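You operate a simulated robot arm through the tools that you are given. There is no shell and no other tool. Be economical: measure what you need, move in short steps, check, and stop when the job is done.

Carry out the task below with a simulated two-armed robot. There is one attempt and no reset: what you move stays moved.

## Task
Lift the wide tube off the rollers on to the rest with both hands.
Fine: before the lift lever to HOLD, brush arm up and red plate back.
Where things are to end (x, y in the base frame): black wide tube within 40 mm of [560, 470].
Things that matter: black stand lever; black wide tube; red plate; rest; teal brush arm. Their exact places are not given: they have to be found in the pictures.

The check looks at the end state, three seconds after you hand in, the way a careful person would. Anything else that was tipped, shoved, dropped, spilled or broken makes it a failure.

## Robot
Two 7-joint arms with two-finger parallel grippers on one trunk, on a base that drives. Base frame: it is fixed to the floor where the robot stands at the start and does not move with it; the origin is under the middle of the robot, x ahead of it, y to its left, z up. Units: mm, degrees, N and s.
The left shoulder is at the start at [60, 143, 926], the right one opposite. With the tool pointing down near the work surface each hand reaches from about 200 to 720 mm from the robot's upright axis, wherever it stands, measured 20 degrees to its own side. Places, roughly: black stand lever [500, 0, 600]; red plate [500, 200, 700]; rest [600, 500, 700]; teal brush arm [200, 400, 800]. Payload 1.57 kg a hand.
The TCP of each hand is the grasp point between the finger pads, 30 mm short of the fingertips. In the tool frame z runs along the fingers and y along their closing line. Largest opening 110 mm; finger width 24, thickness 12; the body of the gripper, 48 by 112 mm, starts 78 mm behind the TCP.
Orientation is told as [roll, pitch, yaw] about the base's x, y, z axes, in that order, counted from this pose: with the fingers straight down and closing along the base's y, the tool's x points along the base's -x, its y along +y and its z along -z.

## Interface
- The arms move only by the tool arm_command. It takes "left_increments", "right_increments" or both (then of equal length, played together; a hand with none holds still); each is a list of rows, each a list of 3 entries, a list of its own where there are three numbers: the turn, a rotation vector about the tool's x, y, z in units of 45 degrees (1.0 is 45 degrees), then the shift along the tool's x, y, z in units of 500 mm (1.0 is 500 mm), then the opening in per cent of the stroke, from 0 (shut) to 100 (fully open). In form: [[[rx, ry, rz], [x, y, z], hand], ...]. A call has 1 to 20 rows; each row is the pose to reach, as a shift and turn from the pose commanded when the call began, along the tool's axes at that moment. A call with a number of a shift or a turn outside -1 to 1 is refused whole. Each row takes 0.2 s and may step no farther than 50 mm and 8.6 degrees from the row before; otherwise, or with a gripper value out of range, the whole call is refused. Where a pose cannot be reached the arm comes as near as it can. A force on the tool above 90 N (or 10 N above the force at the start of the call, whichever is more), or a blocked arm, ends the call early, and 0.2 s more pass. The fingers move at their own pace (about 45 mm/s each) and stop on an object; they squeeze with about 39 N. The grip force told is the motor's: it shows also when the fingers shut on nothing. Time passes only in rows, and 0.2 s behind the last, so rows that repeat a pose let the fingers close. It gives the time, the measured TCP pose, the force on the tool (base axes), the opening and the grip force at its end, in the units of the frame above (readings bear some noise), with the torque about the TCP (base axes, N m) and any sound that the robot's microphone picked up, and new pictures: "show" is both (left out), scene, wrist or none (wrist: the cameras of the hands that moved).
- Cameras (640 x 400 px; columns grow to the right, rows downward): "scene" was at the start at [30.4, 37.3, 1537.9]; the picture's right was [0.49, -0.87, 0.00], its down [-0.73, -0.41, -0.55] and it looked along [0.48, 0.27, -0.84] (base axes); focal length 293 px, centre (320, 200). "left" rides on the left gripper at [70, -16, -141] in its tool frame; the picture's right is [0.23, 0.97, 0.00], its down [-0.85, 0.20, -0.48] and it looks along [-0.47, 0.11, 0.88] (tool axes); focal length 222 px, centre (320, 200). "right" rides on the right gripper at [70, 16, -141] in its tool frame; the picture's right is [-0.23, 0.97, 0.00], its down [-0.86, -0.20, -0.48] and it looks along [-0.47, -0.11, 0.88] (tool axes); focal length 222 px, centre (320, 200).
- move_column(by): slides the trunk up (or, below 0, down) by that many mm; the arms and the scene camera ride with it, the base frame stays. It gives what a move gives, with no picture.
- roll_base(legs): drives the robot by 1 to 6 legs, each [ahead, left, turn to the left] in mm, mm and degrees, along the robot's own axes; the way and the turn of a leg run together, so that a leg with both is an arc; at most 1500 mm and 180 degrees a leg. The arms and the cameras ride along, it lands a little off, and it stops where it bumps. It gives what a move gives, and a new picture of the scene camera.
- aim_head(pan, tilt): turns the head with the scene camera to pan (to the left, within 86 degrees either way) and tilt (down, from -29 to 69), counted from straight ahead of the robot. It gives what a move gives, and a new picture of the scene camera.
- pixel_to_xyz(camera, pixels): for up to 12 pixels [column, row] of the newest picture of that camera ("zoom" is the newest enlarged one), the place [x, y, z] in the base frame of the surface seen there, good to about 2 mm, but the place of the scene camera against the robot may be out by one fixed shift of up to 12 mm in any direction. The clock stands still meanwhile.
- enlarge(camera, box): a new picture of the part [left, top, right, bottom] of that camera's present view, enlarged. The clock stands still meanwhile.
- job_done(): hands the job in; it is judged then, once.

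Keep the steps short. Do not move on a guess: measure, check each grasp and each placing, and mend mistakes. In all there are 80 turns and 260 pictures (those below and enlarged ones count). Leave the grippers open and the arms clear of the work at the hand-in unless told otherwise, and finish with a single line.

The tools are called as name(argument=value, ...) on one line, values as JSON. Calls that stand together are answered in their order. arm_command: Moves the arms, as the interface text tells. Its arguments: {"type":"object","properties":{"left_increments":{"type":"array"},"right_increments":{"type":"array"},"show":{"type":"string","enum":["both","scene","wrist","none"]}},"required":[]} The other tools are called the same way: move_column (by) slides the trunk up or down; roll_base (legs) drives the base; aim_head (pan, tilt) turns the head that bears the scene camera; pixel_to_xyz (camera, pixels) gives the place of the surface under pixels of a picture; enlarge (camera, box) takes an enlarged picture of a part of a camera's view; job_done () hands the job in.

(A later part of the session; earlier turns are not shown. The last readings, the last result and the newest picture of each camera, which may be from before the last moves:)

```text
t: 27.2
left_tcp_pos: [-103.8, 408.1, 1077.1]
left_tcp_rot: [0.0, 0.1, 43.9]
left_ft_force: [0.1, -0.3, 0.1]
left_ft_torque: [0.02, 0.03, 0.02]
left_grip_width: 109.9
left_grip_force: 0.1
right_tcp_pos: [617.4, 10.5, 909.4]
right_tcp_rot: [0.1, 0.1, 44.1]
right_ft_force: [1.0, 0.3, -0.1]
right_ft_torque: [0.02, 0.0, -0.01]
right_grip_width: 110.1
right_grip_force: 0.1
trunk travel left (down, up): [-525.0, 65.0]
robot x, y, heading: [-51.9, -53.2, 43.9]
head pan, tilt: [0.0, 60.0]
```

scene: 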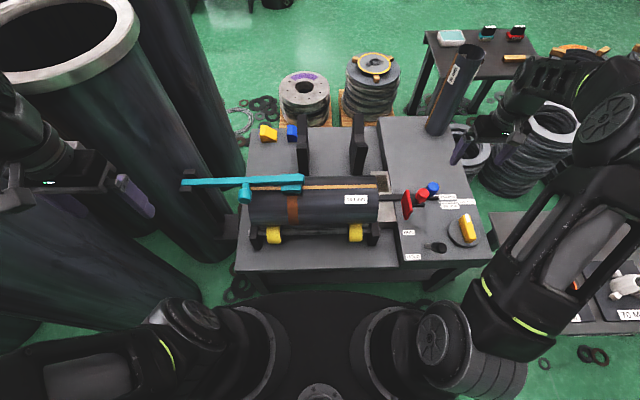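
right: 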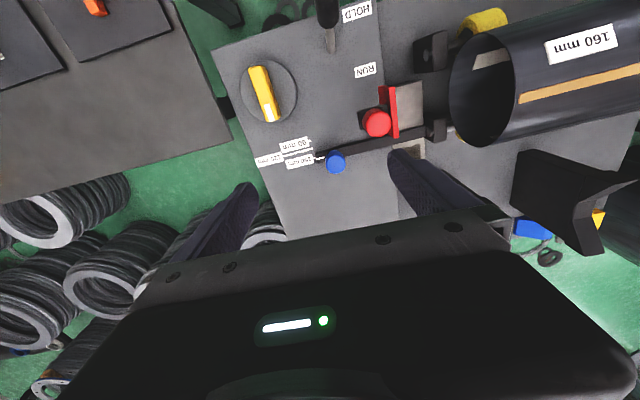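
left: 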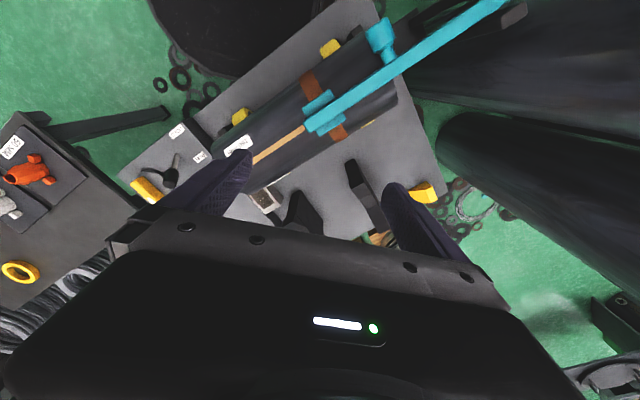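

Red plate is back near the stop. Now the brush arm: I move the left hand above the teal handle (≈(132,420)) to look.

arm_command(left_increments=[[[0, 0, 0], [-0.05, -0.06, 0.02], 100], [[0, 0, 0], [-0.1, -0.11, 0.05], 100], [[0, 0, 0], [-0.16, -0.17, 0.09], 100], [[0, 0, 0], [-0.22, -0.23, 0.13], 100], [[0, 0, 0], [-0.28, -0.28, 0.17], 100], [[0, 0, 0], [-0.31, -0.31, 0.2], 100]], show="both")

enlarge(camera="left", box=[180, 40, 500, 240])

```text
t: 28.6
left_tcp_pos: [115.7, 404.9, 978.7]
left_tcp_rot: [0.0, 0.0, 44.0]
left_ft_force: [-0.3, -0.3, -0.2]
left_ft_torque: [0.01, -0.01, 0.01]
left_grip_width: 110.0
left_grip_force: 0.1
right_tcp_pos: [616.8, 10.9, 909.8]
right_tcp_rot: [0.0, 0.0, 43.9]
right_ft_force: [0.6, -0.1, -1.3]
right_ft_torque: [-0.02, -0.04, 0.0]
right_grip_width: 109.9
right_grip_force: 0.1
trunk travel left (down, up): [-525.0, 65.0]
robot x, y, heading: [-49.8, -47.7, 44.1]
head pan, tilt: [0.0, 60.0]
```

scene: 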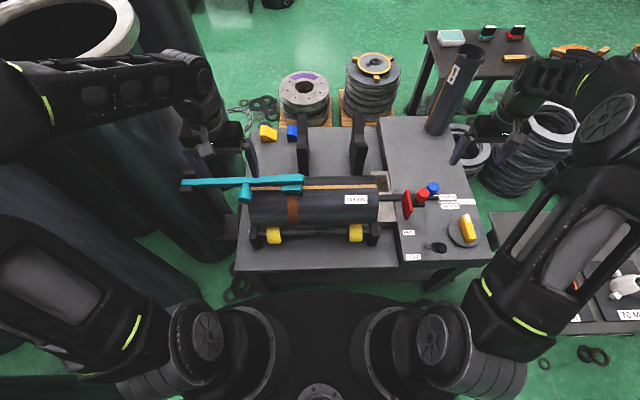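
left: 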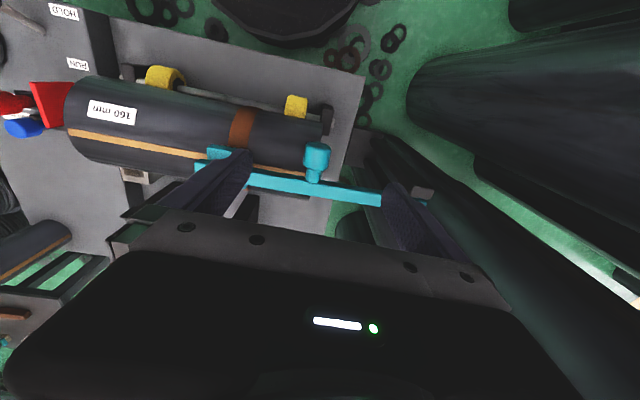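

```text
2.00 times, centred on (340, 140) of left
```

zoom: 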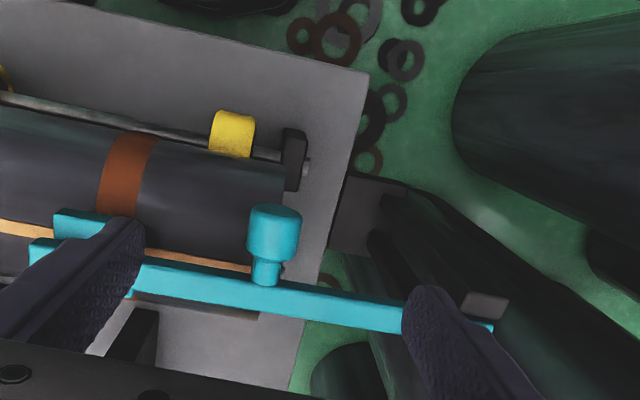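

pixel_to_xyz(camera="left", pixels=[[318, 150], [305, 158], [329, 158], [316, 143], [314, 175], [316, 166], [370, 195], [260, 178], [340, 190], [422, 190], [322, 142], [314, 186]])

```text
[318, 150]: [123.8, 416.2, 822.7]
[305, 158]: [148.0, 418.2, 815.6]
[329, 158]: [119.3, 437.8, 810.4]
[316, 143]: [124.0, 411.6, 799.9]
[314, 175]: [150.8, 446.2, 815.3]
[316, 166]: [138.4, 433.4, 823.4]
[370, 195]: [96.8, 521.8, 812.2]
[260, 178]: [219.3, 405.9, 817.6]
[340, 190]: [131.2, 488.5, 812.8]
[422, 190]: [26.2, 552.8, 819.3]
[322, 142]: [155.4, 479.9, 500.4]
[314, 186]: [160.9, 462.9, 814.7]
```

Handle is a ~36 mm cylinder along v (v 379–410), centre u≈-206, z≈805. I tilt the left hand 45° so it points ahead-down, moving to a pre-approach short of the handle.

arm_command(left_increments=[[[0, -0.17, 0], [0.014, 0, 0.03], 100], [[0, -0.34, 0], [0.028, 0, 0.07], 100], [[0, -0.51, 0], [0.042, 0, 0.11], 100], [[0, -0.68, 0], [0.056, 0, 0.15], 100], [[0, -0.85, 0], [0.07, 0, 0.19], 100], [[0, -1.0, 0], [0.084, 0, 0.232], 100]], show="both")

```text
t: 30.0
left_tcp_pos: [143.3, 440.6, 848.5]
left_tcp_rot: [-0.2, -44.8, 44.5]
left_ft_force: [0.6, -0.2, -0.3]
left_ft_torque: [-0.05, 0.1, 0.0]
left_grip_width: 110.0
left_grip_force: 0.0
left hand out of reach, approached as far as the arm can: row 4, 5, 6
right_tcp_pos: [616.6, 13.6, 911.0]
right_tcp_rot: [0.0, 0.1, 44.0]
right_ft_force: [-0.1, 0.2, 0.6]
right_ft_torque: [-0.03, 0.0, 0.04]
right_grip_width: 110.0
right_grip_force: 0.0
trunk travel left (down, up): [-525.0, 65.0]
robot x, y, heading: [-51.3, -50.7, 44.0]
head pan, tilt: [0.0, 60.0]
```

scene: 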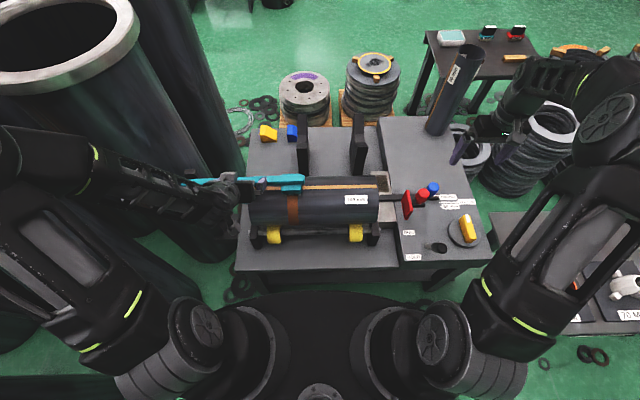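
left: 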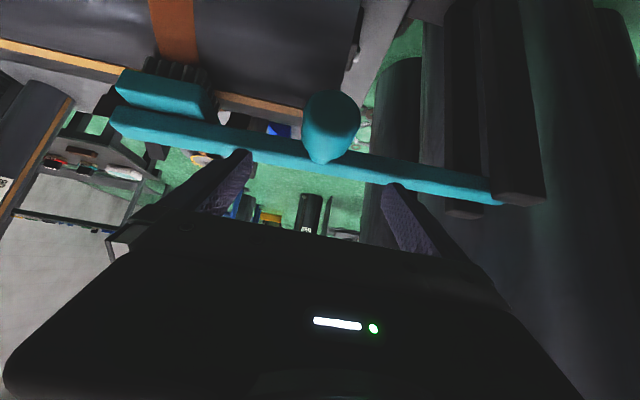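

The hand is limited by being too close to the robot (TCP at v≈413, z 848). I back the base by 110 mm to gain room; the hands ride back too, clear of the handle.

roll_base(legs=[[-110, 0, 0]])

```text
t: 31.2
left_tcp_pos: [64.7, 365.4, 850.7]
left_tcp_rot: [0.0, -45.0, 44.1]
left_ft_force: [-0.1, -0.6, 0.2]
left_ft_torque: [0.02, -0.01, -0.01]
left_grip_width: 109.9
left_grip_force: 0.0
right_tcp_pos: [539.5, -62.3, 910.7]
right_tcp_rot: [0.0, -0.1, 44.1]
right_ft_force: [-0.5, -0.7, 0.1]
right_ft_torque: [0.04, 0.04, -0.03]
right_grip_width: 110.0
right_grip_force: 0.0
trunk travel left (down, up): [-525.0, 65.0]
robot x, y, heading: [-127.3, -123.1, 43.9]
head pan, tilt: [0.0, 60.0]
```

scene: 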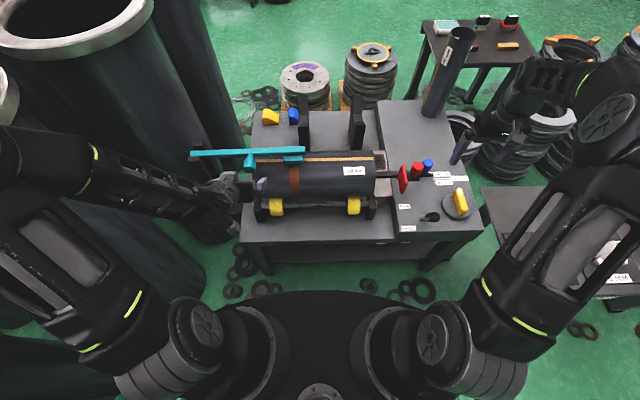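

I issue a null move to see where the commanded pose is after the limited reach.

arm_command(left_increments=[[[0, 0, 0], [0, 0, 0], 100], [[0, 0, 0], [0, 0, 0], 100]], show="wrist")

```text
t: 31.8
left_tcp_pos: [66.3, 366.1, 850.1]
left_tcp_rot: [-0.1, -44.9, 44.2]
left_ft_force: [0.2, 0.2, 0.9]
left_ft_torque: [0.06, 0.03, 0.03]
left_grip_width: 110.1
left_grip_force: 0.1
right_tcp_pos: [538.1, -61.9, 911.9]
right_tcp_rot: [0.0, 0.0, 44.1]
right_ft_force: [-0.3, 1.2, -0.1]
right_ft_torque: [0.04, 0.02, -0.04]
right_grip_width: 110.1
right_grip_force: 0.1
trunk travel left (down, up): [-525.0, 65.0]
robot x, y, heading: [-127.3, -123.7, 44.2]
head pan, tilt: [0.0, 60.0]
```

left: 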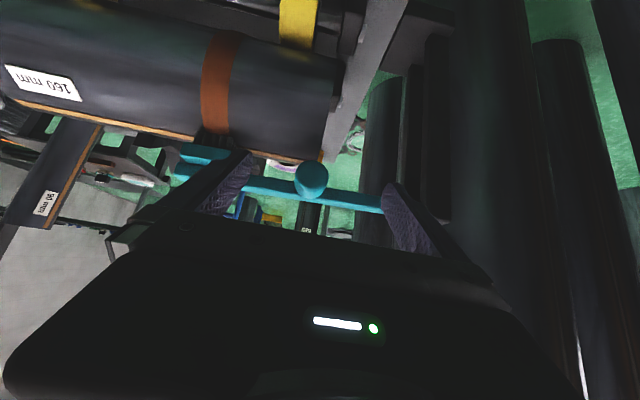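

Commanded matches measured. I advance 87 mm along the fingers (with -25 mm along tool x) so the open fingers straddle the handle.

arm_command(left_increments=[[[0, 0, 0], [-0.03, -0.012, 0.0], 100], [[0, 0, 0], [-0.05, -0.012, 0.05], 100], [[0, 0, 0], [-0.05, -0.012, 0.1], 100], [[0, 0, 0], [-0.05, -0.012, 0.14], 100], [[0, 0, 0], [-0.05, -0.012, 0.175], 100]], show="both")

enlarge(camera="scene", box=[170, 110, 330, 210])

```text
t: 33.0
left_tcp_pos: [128.2, 416.4, 806.9]
left_tcp_rot: [0.0, -44.9, 44.0]
left_ft_force: [0.2, -0.4, 1.0]
left_ft_torque: [-0.01, 0.02, 0.02]
left_grip_width: 110.2
left_grip_force: 0.1
right_tcp_pos: [539.4, -63.0, 910.7]
right_tcp_rot: [0.0, 0.0, 44.1]
right_ft_force: [0.0, 0.1, -0.7]
right_ft_torque: [-0.02, 0.01, -0.01]
right_grip_width: 110.3
right_grip_force: 0.1
trunk travel left (down, up): [-525.0, 65.0]
robot x, y, heading: [-125.5, -122.4, 44.3]
head pan, tilt: [0.0, 60.0]
```

scene: 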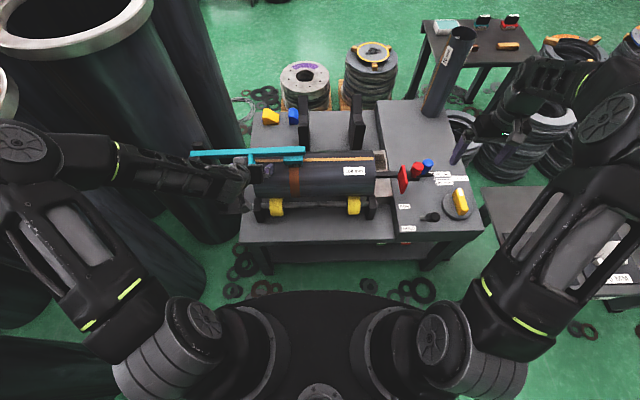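
left: 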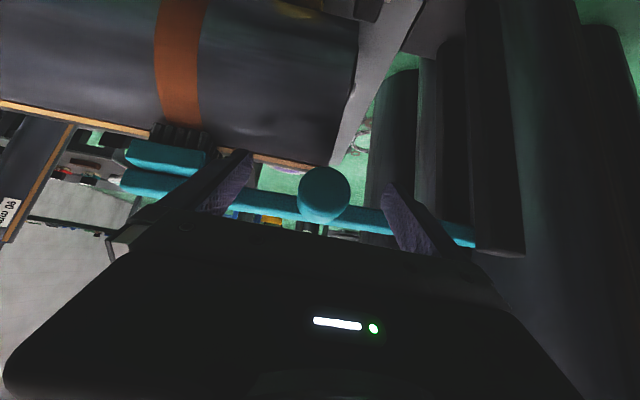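

```text
4.00 times, centred on (250, 160) of scene
```

zoom: 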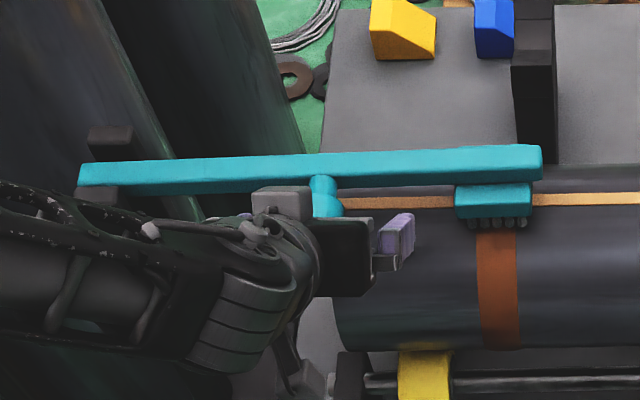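

The handle lies between the fingers. Close on it.

arm_command(left_increments=[[[0, 0, 0], [0, 0, 0.01], 100], [[0, 0, 0], [0, 0, 0.01], 15], [[0, 0, 0], [0, 0, 0.01], 15], [[0, 0, 0], [0, 0, 0.01], 15], [[0, 0, 0], [0, 0, 0.01], 15], [[0, 0, 0], [0, 0, 0.01], 15]], show="wrist")

```text
t: 34.4
left_tcp_pos: [128.5, 420.1, 801.3]
left_tcp_rot: [0.2, -45.1, 44.4]
left_ft_force: [-7.5, 7.3, 0.6]
left_ft_torque: [0.06, 0.26, 0.3]
left_grip_width: 37.4
left_grip_force: 19.8
right_tcp_pos: [539.7, -62.2, 910.6]
right_tcp_rot: [0.0, 0.0, 44.1]
right_ft_force: [0.8, -0.1, 0.3]
right_ft_torque: [0.01, -0.04, -0.01]
right_grip_width: 110.0
right_grip_force: 0.0
trunk travel left (down, up): [-525.0, 65.0]
robot x, y, heading: [-129.2, -121.2, 44.4]
head pan, tilt: [0.0, 60.0]
```

left: 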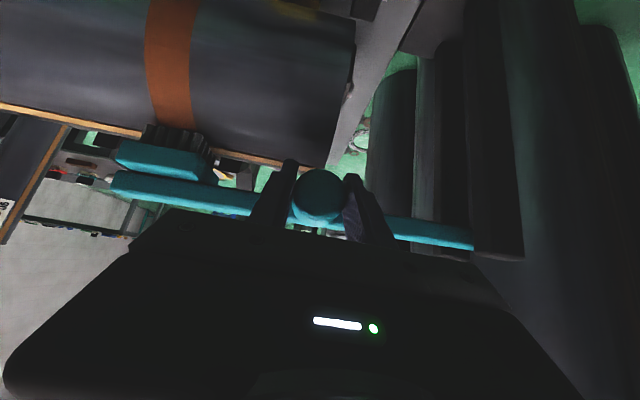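

Gripped at 37.4 mm. With the hinge near u≈-375, z≈805 (r≈169), I raise along the arc by 20° first and check forces.

arm_command(left_increments=[[[0, 0, 0], [-0.021, 0.0013, -0.021], 15], [[0, 0, 0], [-0.041, 0.005, -0.041], 15], [[0, 0, 0], [-0.062, 0.0115, -0.062], 15], [[0, 0, 0], [-0.082, 0.02, -0.082], 15]], show="both")

```text
t: 35.4
left_tcp_pos: [120.5, 427.5, 858.7]
left_tcp_rot: [-0.1, -44.6, 44.3]
left_ft_force: [-17.2, 8.3, -13.0]
left_ft_torque: [-0.51, 0.09, 0.54]
left_grip_width: 37.2
left_grip_force: 43.3
right_tcp_pos: [539.5, -62.1, 910.9]
right_tcp_rot: [-0.1, 0.0, 44.1]
right_ft_force: [0.0, -0.2, -0.4]
right_ft_torque: [-0.03, 0.01, -0.03]
right_grip_width: 110.2
right_grip_force: 0.1
trunk travel left (down, up): [-525.0, 65.0]
robot x, y, heading: [-128.8, -122.0, 44.3]
head pan, tilt: [0.0, 60.0]
```

scene: 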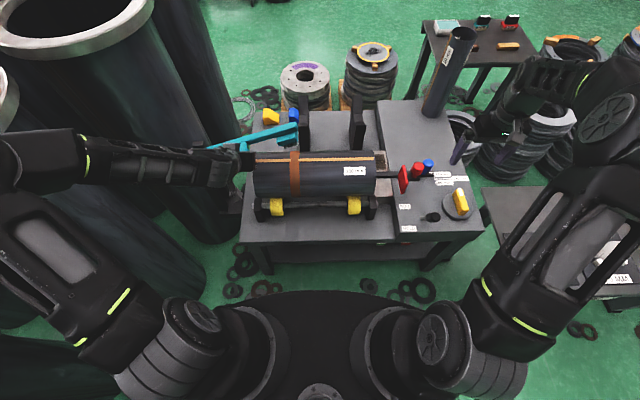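
left: 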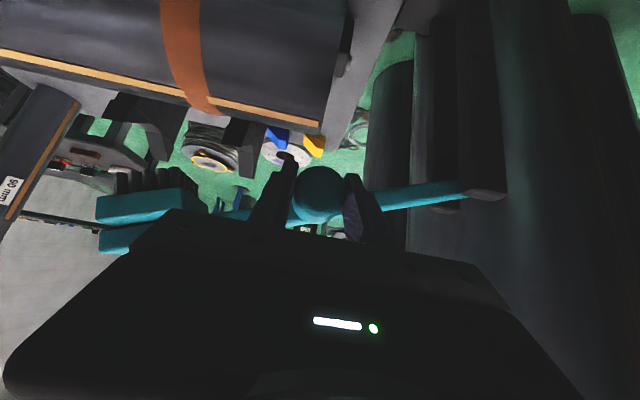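

The arm rises well; slight sideways pull means the radius is a bit shorter. Continue to ~45° with the correction.

arm_command(left_increments=[[[0, 0, 0], [-0.0188, 0.017, -0.0188], 15], [[0, 0, 0], [-0.0369, 0.03, -0.0369], 15], [[0, 0, 0], [-0.054, 0.046, -0.054], 15], [[0, 0, 0], [-0.0701, 0.0634, -0.0701], 15], [[0, 0, 0], [-0.0851, 0.0828, -0.0851], 15]], show="both")

enlarge(camera="scene", box=[0, 60, 320, 260])

pixel_to_xyz(camera="scene", pixels=[[20, 150], [80, 160], [100, 130], [160, 150], [60, 110], [295, 105], [250, 130], [120, 75], [150, 10], [170, 130]])

```text
t: 36.6
left_tcp_pos: [97.5, 453.3, 923.7]
left_tcp_rot: [0.0, -45.1, 43.7]
left_ft_force: [1.7, -15.8, 5.3]
left_ft_torque: [-0.19, -0.26, 0.56]
left_grip_width: 37.1
left_grip_force: 43.4
right_tcp_pos: [539.7, -64.2, 911.4]
right_tcp_rot: [0.2, -0.1, 44.0]
right_ft_force: [0.1, 0.0, 0.7]
right_ft_torque: [-0.01, -0.03, 0.0]
right_grip_width: 109.8
right_grip_force: 0.1
trunk travel left (down, up): [-525.0, 65.0]
robot x, y, heading: [-123.0, -123.1, 44.1]
head pan, tilt: [0.0, 60.0]
```

scene: 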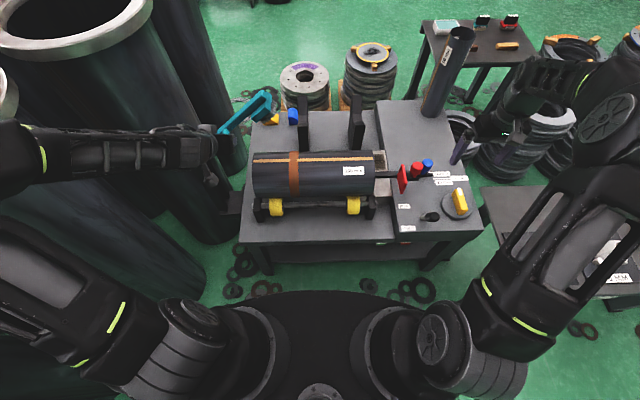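
left: 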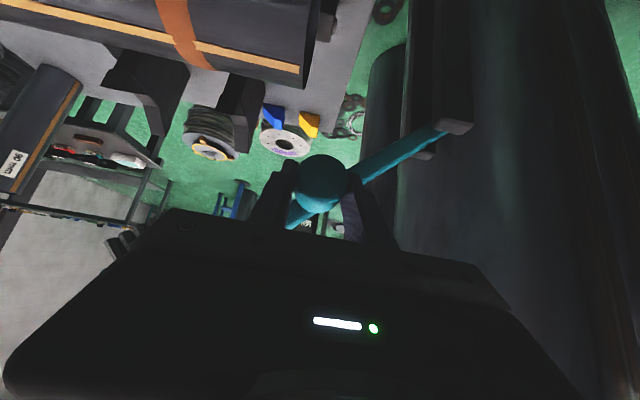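

```text
2.00 times, centred on (160, 160) of scene
```

zoom: 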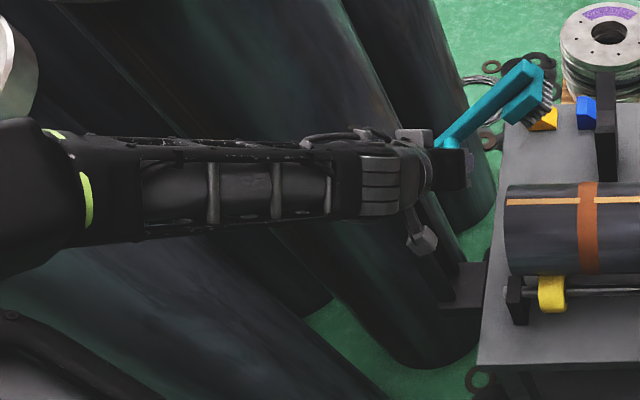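

```text
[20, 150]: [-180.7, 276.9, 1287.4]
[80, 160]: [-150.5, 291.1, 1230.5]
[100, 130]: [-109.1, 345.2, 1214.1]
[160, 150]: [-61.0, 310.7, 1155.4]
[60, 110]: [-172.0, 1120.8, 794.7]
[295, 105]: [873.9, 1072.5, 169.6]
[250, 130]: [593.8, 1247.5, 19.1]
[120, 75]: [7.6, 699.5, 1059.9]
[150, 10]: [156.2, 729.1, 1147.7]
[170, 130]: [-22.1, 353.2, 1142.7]
```

Elbow is well clear of the barrels. Brush arm at ~45°; continue to ~70°.

arm_command(left_increments=[[[0, 0, 0], [-0.0141, 0.018, -0.0141], 15], [[0, 0, 0], [-0.0267, 0.041, -0.0267], 15], [[0, 0, 0], [-0.038, 0.066, -0.038], 15], [[0, 0, 0], [-0.0477, 0.092, -0.0477], 15], [[0, 0, 0], [-0.0556, 0.119, -0.0556], 15]], show="both")

```text
t: 37.8
left_tcp_pos: [53.3, 498.6, 962.6]
left_tcp_rot: [0.3, -45.2, 43.9]
left_ft_force: [1.5, -16.5, 17.7]
left_ft_torque: [-0.1, -0.51, 0.13]
left_grip_width: 37.3
left_grip_force: 43.7
right_tcp_pos: [539.5, -64.1, 909.6]
right_tcp_rot: [0.1, -0.1, 44.1]
right_ft_force: [0.9, 0.1, -0.6]
right_ft_torque: [0.01, -0.01, 0.01]
right_grip_width: 110.0
right_grip_force: 0.1
trunk travel left (down, up): [-525.0, 65.0]
robot x, y, heading: [-126.0, -124.1, 44.2]
head pan, tilt: [0.0, 60.0]
```

scene: 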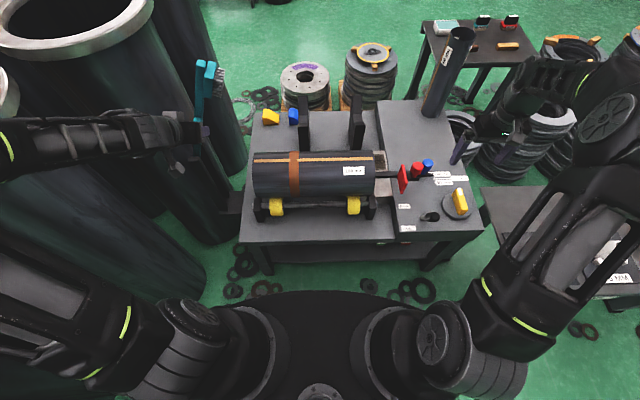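
left: 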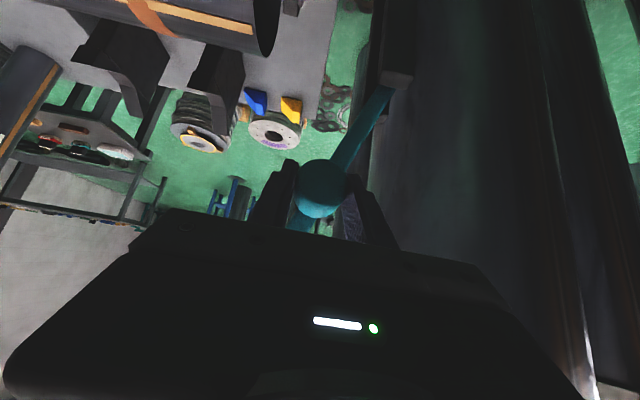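

At ~69°. Continue slowly towards 95°, letting the force limit reveal a stop.

arm_command(left_increments=[[[0, 0, 0], [-0.0062, 0.024, -0.0062], 15], [[0, 0, 0], [-0.0107, 0.053, -0.0107], 15], [[0, 0, 0], [-0.0134, 0.082, -0.0134], 15], [[0, 0, 0], [-0.0144, 0.112, -0.0144], 15], [[0, 0, 0], [-0.0134, 0.141, -0.0134], 15]], show="both")

```text
t: 39.0
left_tcp_pos: [1.4, 549.4, 965.7]
left_tcp_rot: [-0.2, -44.5, 44.4]
left_ft_force: [-8.1, -8.8, -3.3]
left_ft_torque: [-0.09, -0.08, 0.57]
left_grip_width: 37.1
left_grip_force: 43.5
right_tcp_pos: [540.3, -62.3, 909.9]
right_tcp_rot: [-0.2, 0.0, 44.1]
right_ft_force: [0.5, -0.5, 0.4]
right_ft_torque: [0.01, 0.02, -0.01]
right_grip_width: 109.9
right_grip_force: 0.1
trunk travel left (down, up): [-525.0, 65.0]
robot x, y, heading: [-125.0, -121.8, 43.9]
head pan, tilt: [0.0, 60.0]
```

scene: 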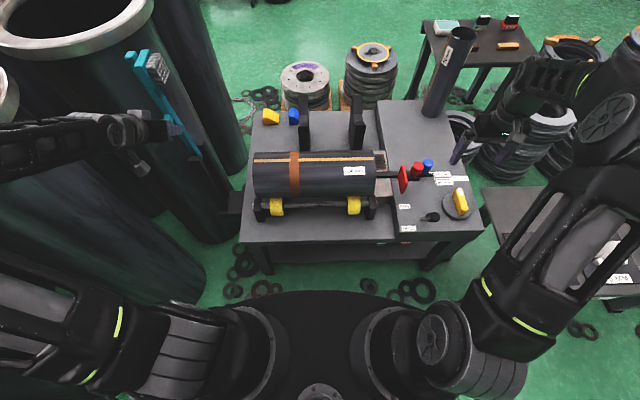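
left: 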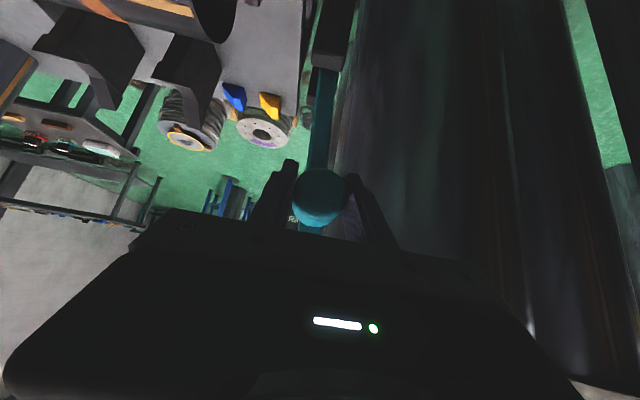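

About 94°, just past vertical. I go on a little to seat it at its stop, if any.

arm_command(left_increments=[[[0, 0, 0], [0.001, 0.015, 0.001], 15], [[0, 0, 0], [0.0025, 0.029, 0.0025], 15], [[0, 0, 0], [0.005, 0.044, 0.005], 15], [[0, 0, 0], [0.007, 0.058, 0.007], 15]], show="none")

```text
t: 40.0
left_tcp_pos: [-4.0, 556.5, 967.4]
left_tcp_rot: [-0.1, -44.7, 42.9]
left_ft_force: [25.6, -62.1, 5.9]
left_ft_torque: [0.0, 0.26, 0.27]
left_grip_width: 37.9
left_grip_force: 43.7
right_tcp_pos: [542.4, -71.1, 909.4]
right_tcp_rot: [0.2, -0.2, 44.0]
right_ft_force: [-0.6, 0.5, 0.4]
right_ft_torque: [0.0, -0.01, 0.04]
right_grip_width: 109.9
right_grip_force: 0.1
trunk travel left (down, up): [-525.0, 65.0]
robot x, y, heading: [-127.0, -126.2, 43.8]
head pan, tilt: [0.0, 60.0]
```

Stop felt at ~97° (past vertical). Relax, open and back out along the fingers.

arm_command(left_increments=[[[0, 0, 0], [-0.003, -0.02, -0.003], 15], [[0, 0, 0], [-0.005, -0.042, -0.005], 15], [[0, 0, 0], [-0.005, -0.042, -0.005], 60], [[0, 0, 0], [-0.005, -0.042, -0.005], 80], [[0, 0, 0], [-0.005, -0.042, -0.005], 80]], show="none")

arm_command(left_increments=[[[0, 0, 0], [0, 0, -0.05], 80], [[0, 0, 0], [0, 0, -0.13], 80], [[0, 0, 0], [0, 0, -0.2], 80]], show="both")

```text
t: 41.2
left_tcp_pos: [-2.0, 555.7, 966.7]
left_tcp_rot: [0.1, -45.0, 44.1]
left_ft_force: [0.3, 0.4, 0.6]
left_ft_torque: [0.01, -0.03, -0.02]
left_grip_width: 88.5
left_grip_force: 0.0
right_tcp_pos: [540.5, -62.3, 910.7]
right_tcp_rot: [0.0, -0.1, 44.1]
right_ft_force: [0.7, 0.7, -0.1]
right_ft_torque: [-0.02, -0.02, 0.01]
right_grip_width: 109.6
right_grip_force: 0.0
trunk travel left (down, up): [-525.0, 65.0]
robot x, y, heading: [-125.9, -124.9, 44.0]
head pan, tilt: [0.0, 60.0]
```

```text
t: 42.0
left_tcp_pos: [-54.2, 507.5, 1038.0]
left_tcp_rot: [-0.2, -44.9, 44.2]
left_ft_force: [0.2, -0.3, -0.2]
left_ft_torque: [0.01, -0.02, 0.02]
left_grip_width: 88.1
left_grip_force: 0.1
left hand out of reach, approached as far as the arm can: row 2
right_tcp_pos: [539.2, -62.8, 910.1]
right_tcp_rot: [-0.1, 0.0, 44.1]
right_ft_force: [0.0, 0.4, -0.3]
right_ft_torque: [-0.02, -0.02, -0.01]
right_grip_width: 110.0
right_grip_force: 0.1
trunk travel left (down, up): [-525.0, 65.0]
robot x, y, heading: [-125.4, -123.3, 43.9]
head pan, tilt: [0.0, 60.0]
```

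scene: 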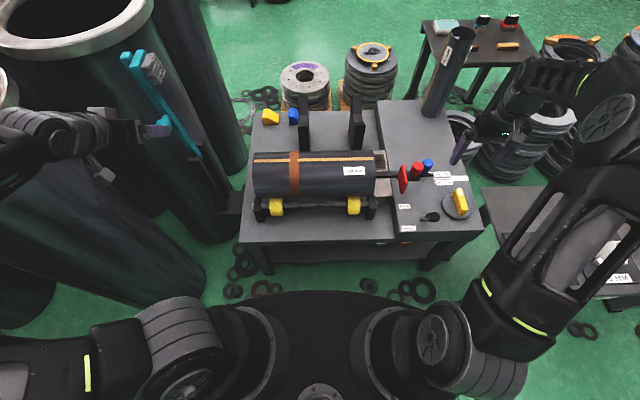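
left: 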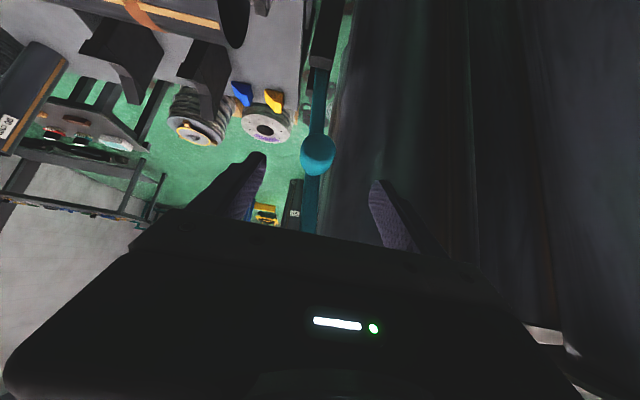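

Brush arm stays up. Now I measure the rest blocks and the tube ends from the clear scene view.

enlarge(camera="scene", box=[230, 80, 430, 205])

pixel_to_xyz(camera="scene", pixels=[[303, 98], [305, 112], [305, 122], [306, 130], [357, 98], [357, 110], [357, 122], [358, 130], [253, 160], [254, 180], [373, 155], [372, 175]])

pixel_to_xyz(camera="left", pixels=[[110, 35], [130, 50], [150, 95], [185, 60], [205, 68], [225, 95], [240, 35], [225, 15], [140, 70], [218, 78]])

enlarge(camera="left", box=[60, 0, 320, 160])

```text
3.20 times, centred on (330, 142) of scene
```

zoom: 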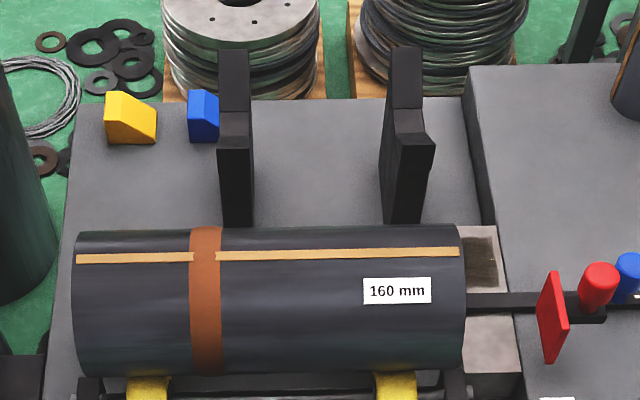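

```text
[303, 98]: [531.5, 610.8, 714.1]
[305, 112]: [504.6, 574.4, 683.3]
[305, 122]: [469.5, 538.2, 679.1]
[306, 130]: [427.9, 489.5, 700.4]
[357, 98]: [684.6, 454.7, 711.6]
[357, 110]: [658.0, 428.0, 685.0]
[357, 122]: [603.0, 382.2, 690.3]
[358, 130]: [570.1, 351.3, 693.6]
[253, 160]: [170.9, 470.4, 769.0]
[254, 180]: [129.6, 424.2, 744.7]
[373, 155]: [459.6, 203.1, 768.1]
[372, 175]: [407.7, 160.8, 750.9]
```

```text
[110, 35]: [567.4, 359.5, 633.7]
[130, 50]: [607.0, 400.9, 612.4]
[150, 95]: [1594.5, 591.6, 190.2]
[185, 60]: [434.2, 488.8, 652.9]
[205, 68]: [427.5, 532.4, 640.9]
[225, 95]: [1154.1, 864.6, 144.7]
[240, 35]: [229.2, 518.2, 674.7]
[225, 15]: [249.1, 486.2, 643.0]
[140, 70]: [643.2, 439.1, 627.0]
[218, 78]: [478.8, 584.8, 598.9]
```

```text
2.46 times, centred on (190, 80) of left
```

zoom: 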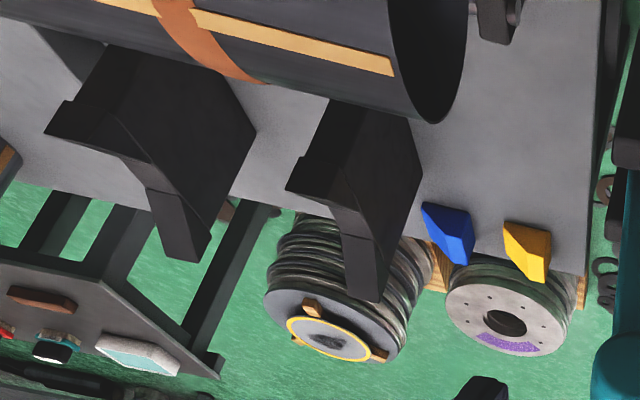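

Brush arm up, rest V centre near v≈728. Plan: grip the tube wall at the top of each open end, hands horizontal at 45° from the robot's side, lower finger inside the bore. I look with the other half: first turn the left hand (half of the 90° turn) while moving right, away from the brush arm; right hand likewise starts its turn.

arm_command(left_increments=[[[0, 0, 0], [0.02, -0.09, 0.02], 80], [[0, 0, 0], [0.04, -0.18, 0.04], 80], [[0.1, 0, -0.1], [0.05, -0.26, 0.06], 80], [[0.23, 0, -0.23], [0.068, -0.294, 0.096], 80], [[0.35, 0, -0.35], [0.068, -0.294, 0.096], 80], [[0.47, 0, -0.47], [0.068, -0.294, 0.096], 80], [[0.59, 0, -0.59], [0.068, -0.294, 0.096], 80], [[0.707, 0, -0.707], [0.068, -0.294, 0.096], 80]], right_increments=[[[-0.12, -0.05, 0.05], [0, 0, 0], 100], [[-0.24, -0.1, 0.1], [0, 0, 0], 100], [[-0.36, -0.15, 0.15], [0, 0, 0], 100], [[-0.48, -0.2, 0.2], [0, 0, 0], 100], [[-0.6, -0.25, 0.25], [0, 0, 0], 100], [[-0.72, -0.3, 0.3], [0, 0, 0], 100], [[-0.84, -0.35, 0.35], [0, 0, 0], 100], [[-0.944, -0.391, 0.391], [0, 0, 0], 100]], show="both")

```text
t: 43.8
left_tcp_pos: [55.5, 406.6, 981.0]
left_tcp_rot: [-54.8, -29.8, 79.4]
left_ft_force: [-0.2, -0.6, -0.6]
left_ft_torque: [-0.01, -0.02, -0.01]
left_grip_width: 87.9
left_grip_force: 0.0
right_tcp_pos: [539.3, -62.1, 910.9]
right_tcp_rot: [44.9, -9.5, 21.5]
right_ft_force: [0.4, 0.0, 0.1]
right_ft_torque: [0.0, -0.03, -0.01]
right_grip_width: 110.0
right_grip_force: 0.2
trunk travel left (down, up): [-525.0, 65.0]
robot x, y, heading: [-126.7, -120.9, 44.0]
head pan, tilt: [0.0, 60.0]
```

scene: 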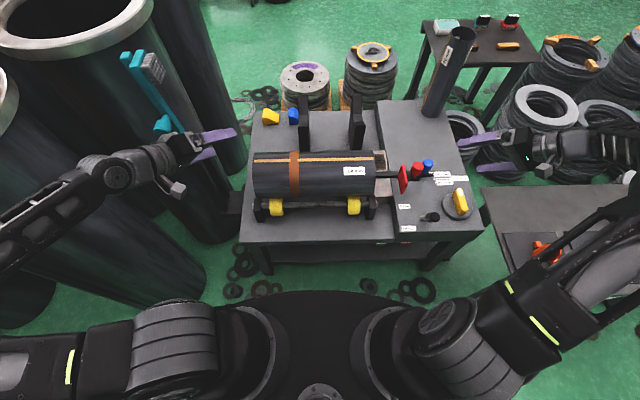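
right: 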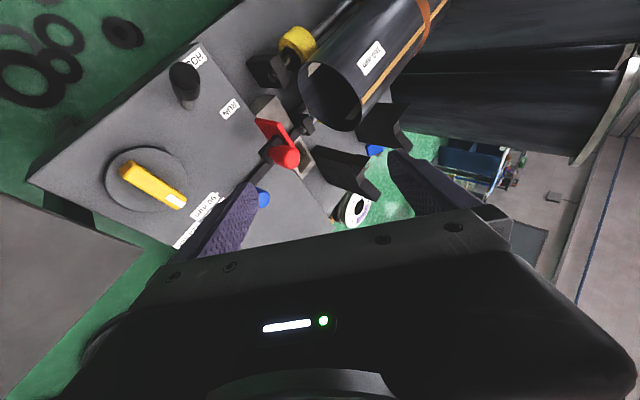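
left: 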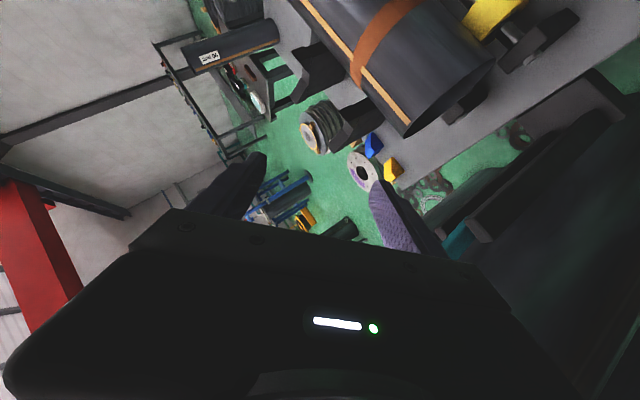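

Good views of both open ends. I measure rim points from both wrist cameras.

pixel_to_xyz(camera="left", pixels=[[403, 131], [404, 117], [440, 75], [470, 58], [490, 62], [395, 110], [360, 80], [330, 40], [400, 100]])

pixel_to_xyz(camera="right", pixels=[[302, 85], [320, 62], [345, 73], [360, 100], [359, 118], [345, 129], [370, 90], [400, 50], [318, 115], [330, 80]])

enlarge(camera="right", box=[240, 20, 440, 145])

enlarge(camera="left", box=[340, 0, 580, 150])

```text
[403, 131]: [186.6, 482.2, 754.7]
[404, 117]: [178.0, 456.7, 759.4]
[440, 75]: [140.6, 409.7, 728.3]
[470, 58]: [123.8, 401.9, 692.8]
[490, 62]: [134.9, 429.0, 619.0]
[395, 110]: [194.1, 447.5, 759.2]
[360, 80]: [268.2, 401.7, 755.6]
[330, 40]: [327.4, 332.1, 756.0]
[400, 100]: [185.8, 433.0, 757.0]
```

```text
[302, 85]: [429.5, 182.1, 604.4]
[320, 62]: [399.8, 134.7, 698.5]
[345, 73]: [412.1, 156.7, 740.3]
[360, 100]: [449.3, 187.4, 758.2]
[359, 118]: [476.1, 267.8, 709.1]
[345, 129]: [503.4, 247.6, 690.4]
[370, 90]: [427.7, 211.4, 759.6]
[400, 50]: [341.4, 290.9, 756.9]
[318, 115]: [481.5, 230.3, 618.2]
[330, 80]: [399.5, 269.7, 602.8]
```

```text
3.20 times, centred on (340, 82) of right
```

zoom: 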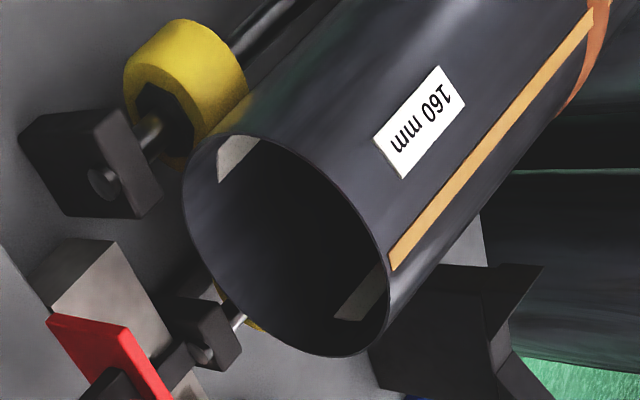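

```text
2.67 times, centred on (460, 75) of left
```

zoom: 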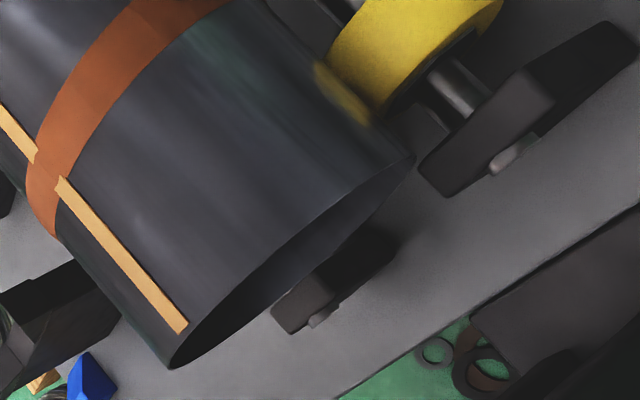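

Tube: axis v≈453, z≈679, top z≈759, ends at u≈-197 and 186; thin wall. I finish the turns and bring both hands to stand-off poses at z≈860.

arm_command(left_increments=[[[0.12, 0, -0.12], [0.009, 0.034, 0.024], 60], [[0.24, 0, -0.24], [0.018, 0.068, 0.048], 60], [[0.36, 0, -0.36], [0.027, 0.102, 0.072], 60], [[0.48, 0, -0.48], [0.036, 0.136, 0.096], 60], [[0.6, 0, -0.6], [0.045, 0.17, 0.12], 60], [[0.707, 0, -0.707], [0.0524, 0.2022, 0.1456], 60]], right_increments=[[[-0.158, -0.066, 0.066], [0.016, 0.027, 0.047], 60], [[-0.316, -0.131, 0.131], [0.032, 0.053, 0.094], 60], [[-0.474, -0.196, 0.196], [0.048, 0.08, 0.141], 60], [[-0.632, -0.261, 0.261], [0.064, 0.106, 0.188], 60], [[-0.79, -0.327, 0.327], [0.08, 0.133, 0.236], 60], [[-0.944, -0.391, 0.391], [0.0964, 0.1594, 0.283], 60]], show="both")

```text
t: 45.2
left_tcp_pos: [64.6, 447.2, 857.6]
left_tcp_rot: [-89.9, 0.0, 89.0]
left_ft_force: [0.1, 0.0, -0.2]
left_ft_torque: [-0.02, -0.01, 0.02]
left_grip_width: 66.0
left_grip_force: 0.0
right_tcp_pos: [445.2, 68.4, 858.1]
right_tcp_rot: [90.1, 0.0, -1.0]
right_ft_force: [-0.5, -0.5, 0.2]
right_ft_torque: [-0.02, 0.0, 0.01]
right_grip_width: 66.1
right_grip_force: 0.1
trunk travel left (down, up): [-525.0, 65.0]
robot x, y, heading: [-124.8, -121.2, 44.1]
head pan, tilt: [0.0, 60.0]
```

scene: 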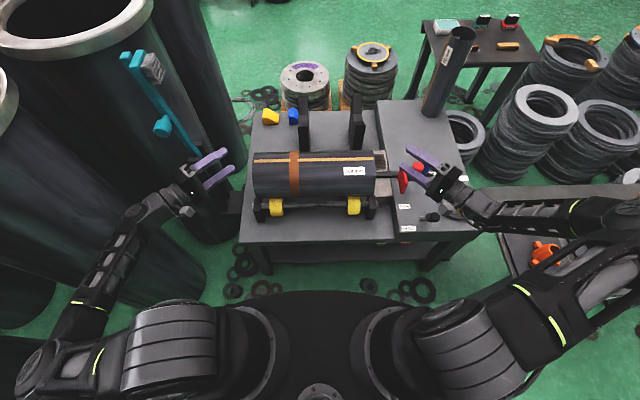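
right: 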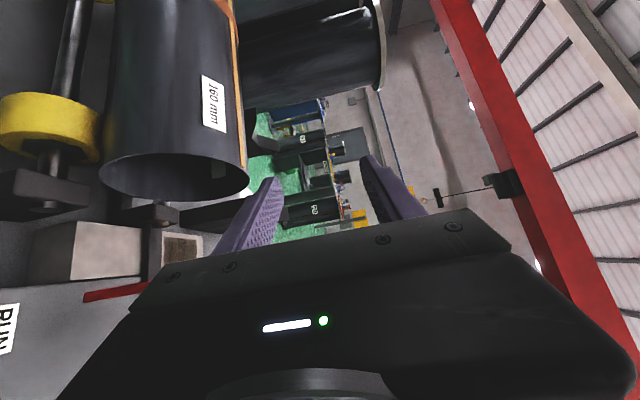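
left: 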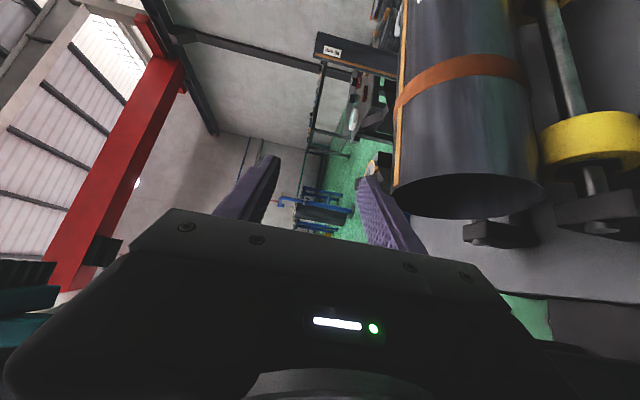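

Both tools are horizontal with the fingers stacked vertically. I lower both to z≈757 at stand-off, turning the right hand 7° to clear the lever.

arm_command(left_increments=[[[0, 0, 0], [0, 0.05, 0], 60], [[0, 0, 0], [0, 0.12, 0], 60], [[0, 0, 0], [-0.009, 0.17, 0], 60], [[0, 0, 0], [-0.009, 0.201, 0], 60]], right_increments=[[[0, -0.05, 0], [0.02, -0.05, 0], 60], [[0, -0.1, 0], [0.0414, -0.12, 0.004], 60], [[0, -0.156, 0], [0.0414, -0.17, 0.004], 60], [[0, -0.156, 0], [0.0414, -0.202, 0.004], 60]], show="both")

enlarge(camera="scene", box=[150, 120, 470, 320])

```text
t: 46.2
left_tcp_pos: [65.8, 450.0, 759.0]
left_tcp_rot: [-89.9, 0.1, 89.2]
left_ft_force: [0.2, 0.4, -0.7]
left_ft_torque: [0.0, -0.01, -0.01]
left_grip_width: 66.2
left_grip_force: 0.0
right_tcp_pos: [423.8, 70.4, 758.2]
right_tcp_rot: [90.0, 0.0, -8.0]
right_ft_force: [0.4, 0.1, -0.8]
right_ft_torque: [-0.04, 0.0, -0.02]
right_grip_width: 66.0
right_grip_force: 0.0
trunk travel left (down, up): [-525.0, 65.0]
robot x, y, heading: [-128.5, -122.7, 44.1]
head pan, tilt: [0.0, 60.0]
```

scene: 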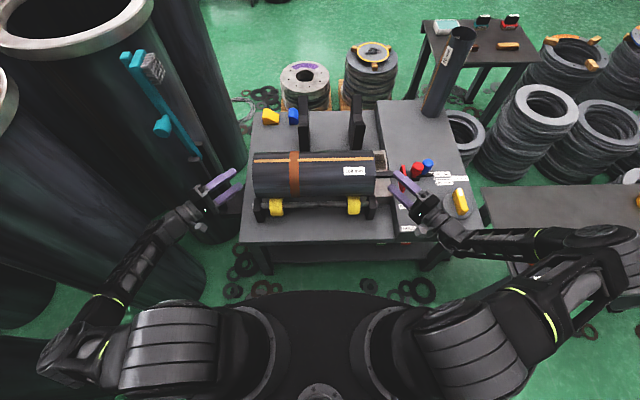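
right: 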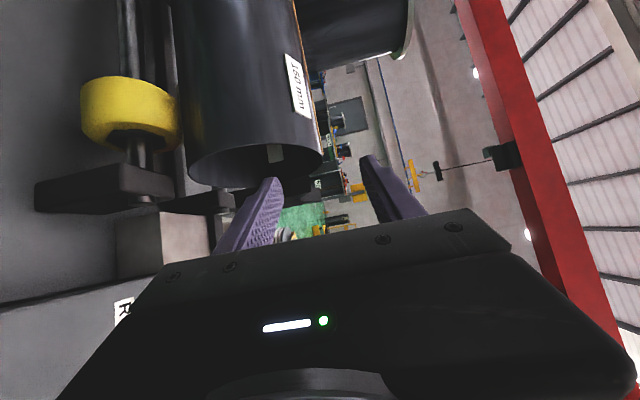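
left: 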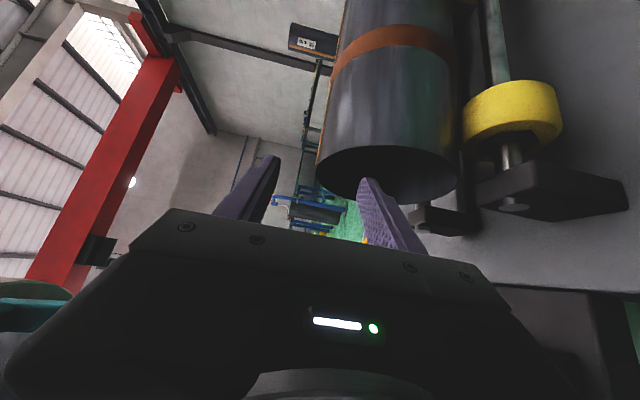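

```text
2.00 times, centred on (310, 220) of scene
```

zoom: 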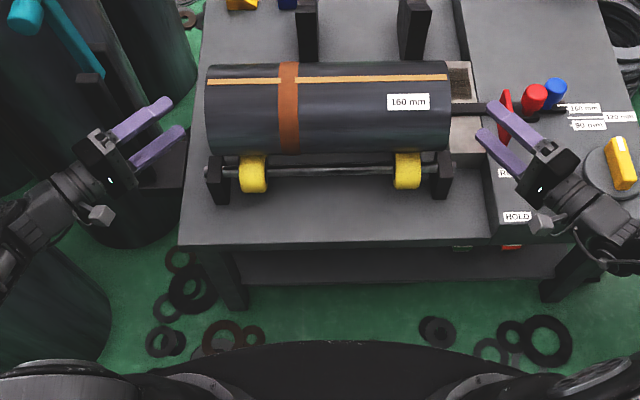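

Both lower fingers are headed into the bore with the wall between. I advance both by 80 mm and look.

arm_command(left_increments=[[[0, 0, 0], [0, 0, 0.05], 60], [[0, 0, 0], [0, 0, 0.1], 60], [[0, 0, 0], [0, 0, 0.14], 60], [[0, 0, 0], [0, 0, 0.16], 60]], right_increments=[[[0, 0, 0], [0, 0, 0.05], 60], [[0, 0, 0], [0, 0, 0.1], 60], [[0, 0, 0], [0, 0, 0.14], 60], [[0, 0, 0], [0, 0, 0.16], 60]], show="both")

enlarge(camera="scene", box=[200, 130, 440, 280])

```text
t: 47.2
left_tcp_pos: [145.5, 447.4, 759.1]
left_tcp_rot: [-90.0, 0.0, 89.2]
left_ft_force: [0.4, 0.1, 0.1]
left_ft_torque: [-0.01, 0.0, 0.04]
left_grip_width: 66.0
left_grip_force: 0.1
right_tcp_pos: [434.4, 151.0, 759.6]
right_tcp_rot: [90.0, 0.0, -8.0]
right_ft_force: [1.0, 0.5, 0.6]
right_ft_torque: [0.01, 0.03, 0.01]
right_grip_width: 66.1
right_grip_force: 0.0
trunk travel left (down, up): [-525.0, 65.0]
robot x, y, heading: [-126.2, -123.1, 44.0]
head pan, tilt: [0.0, 60.0]
```

scene: 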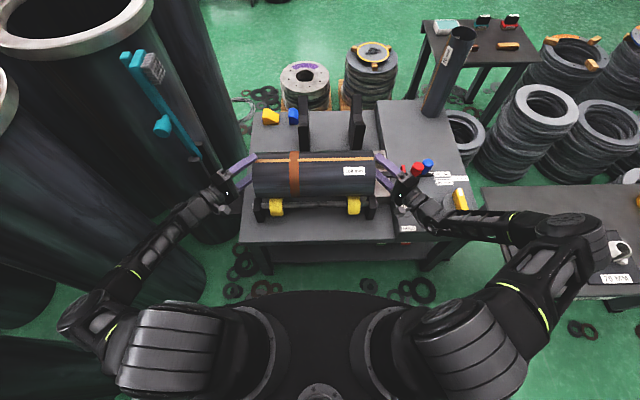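
right: 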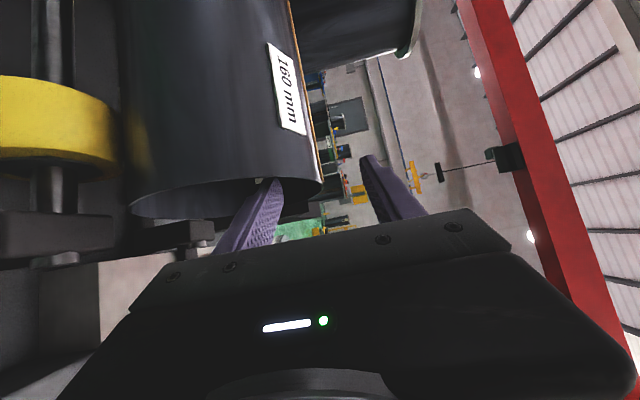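
left: 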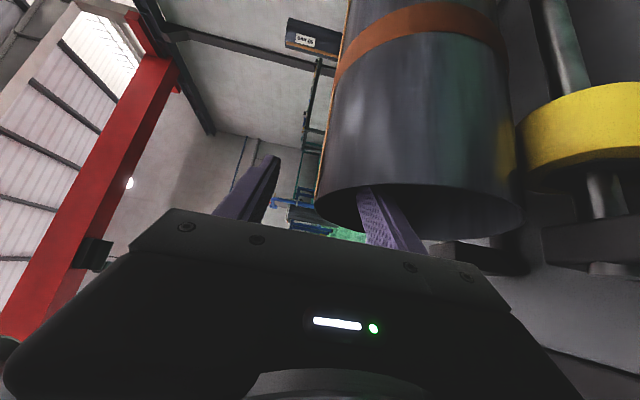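

```text
2.67 times, centred on (320, 205) of scene
```

zoom: 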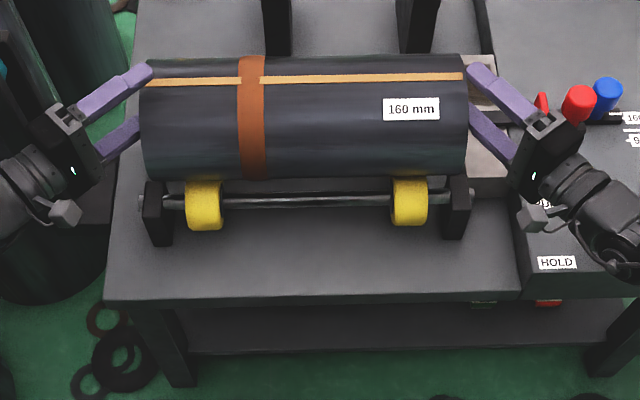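

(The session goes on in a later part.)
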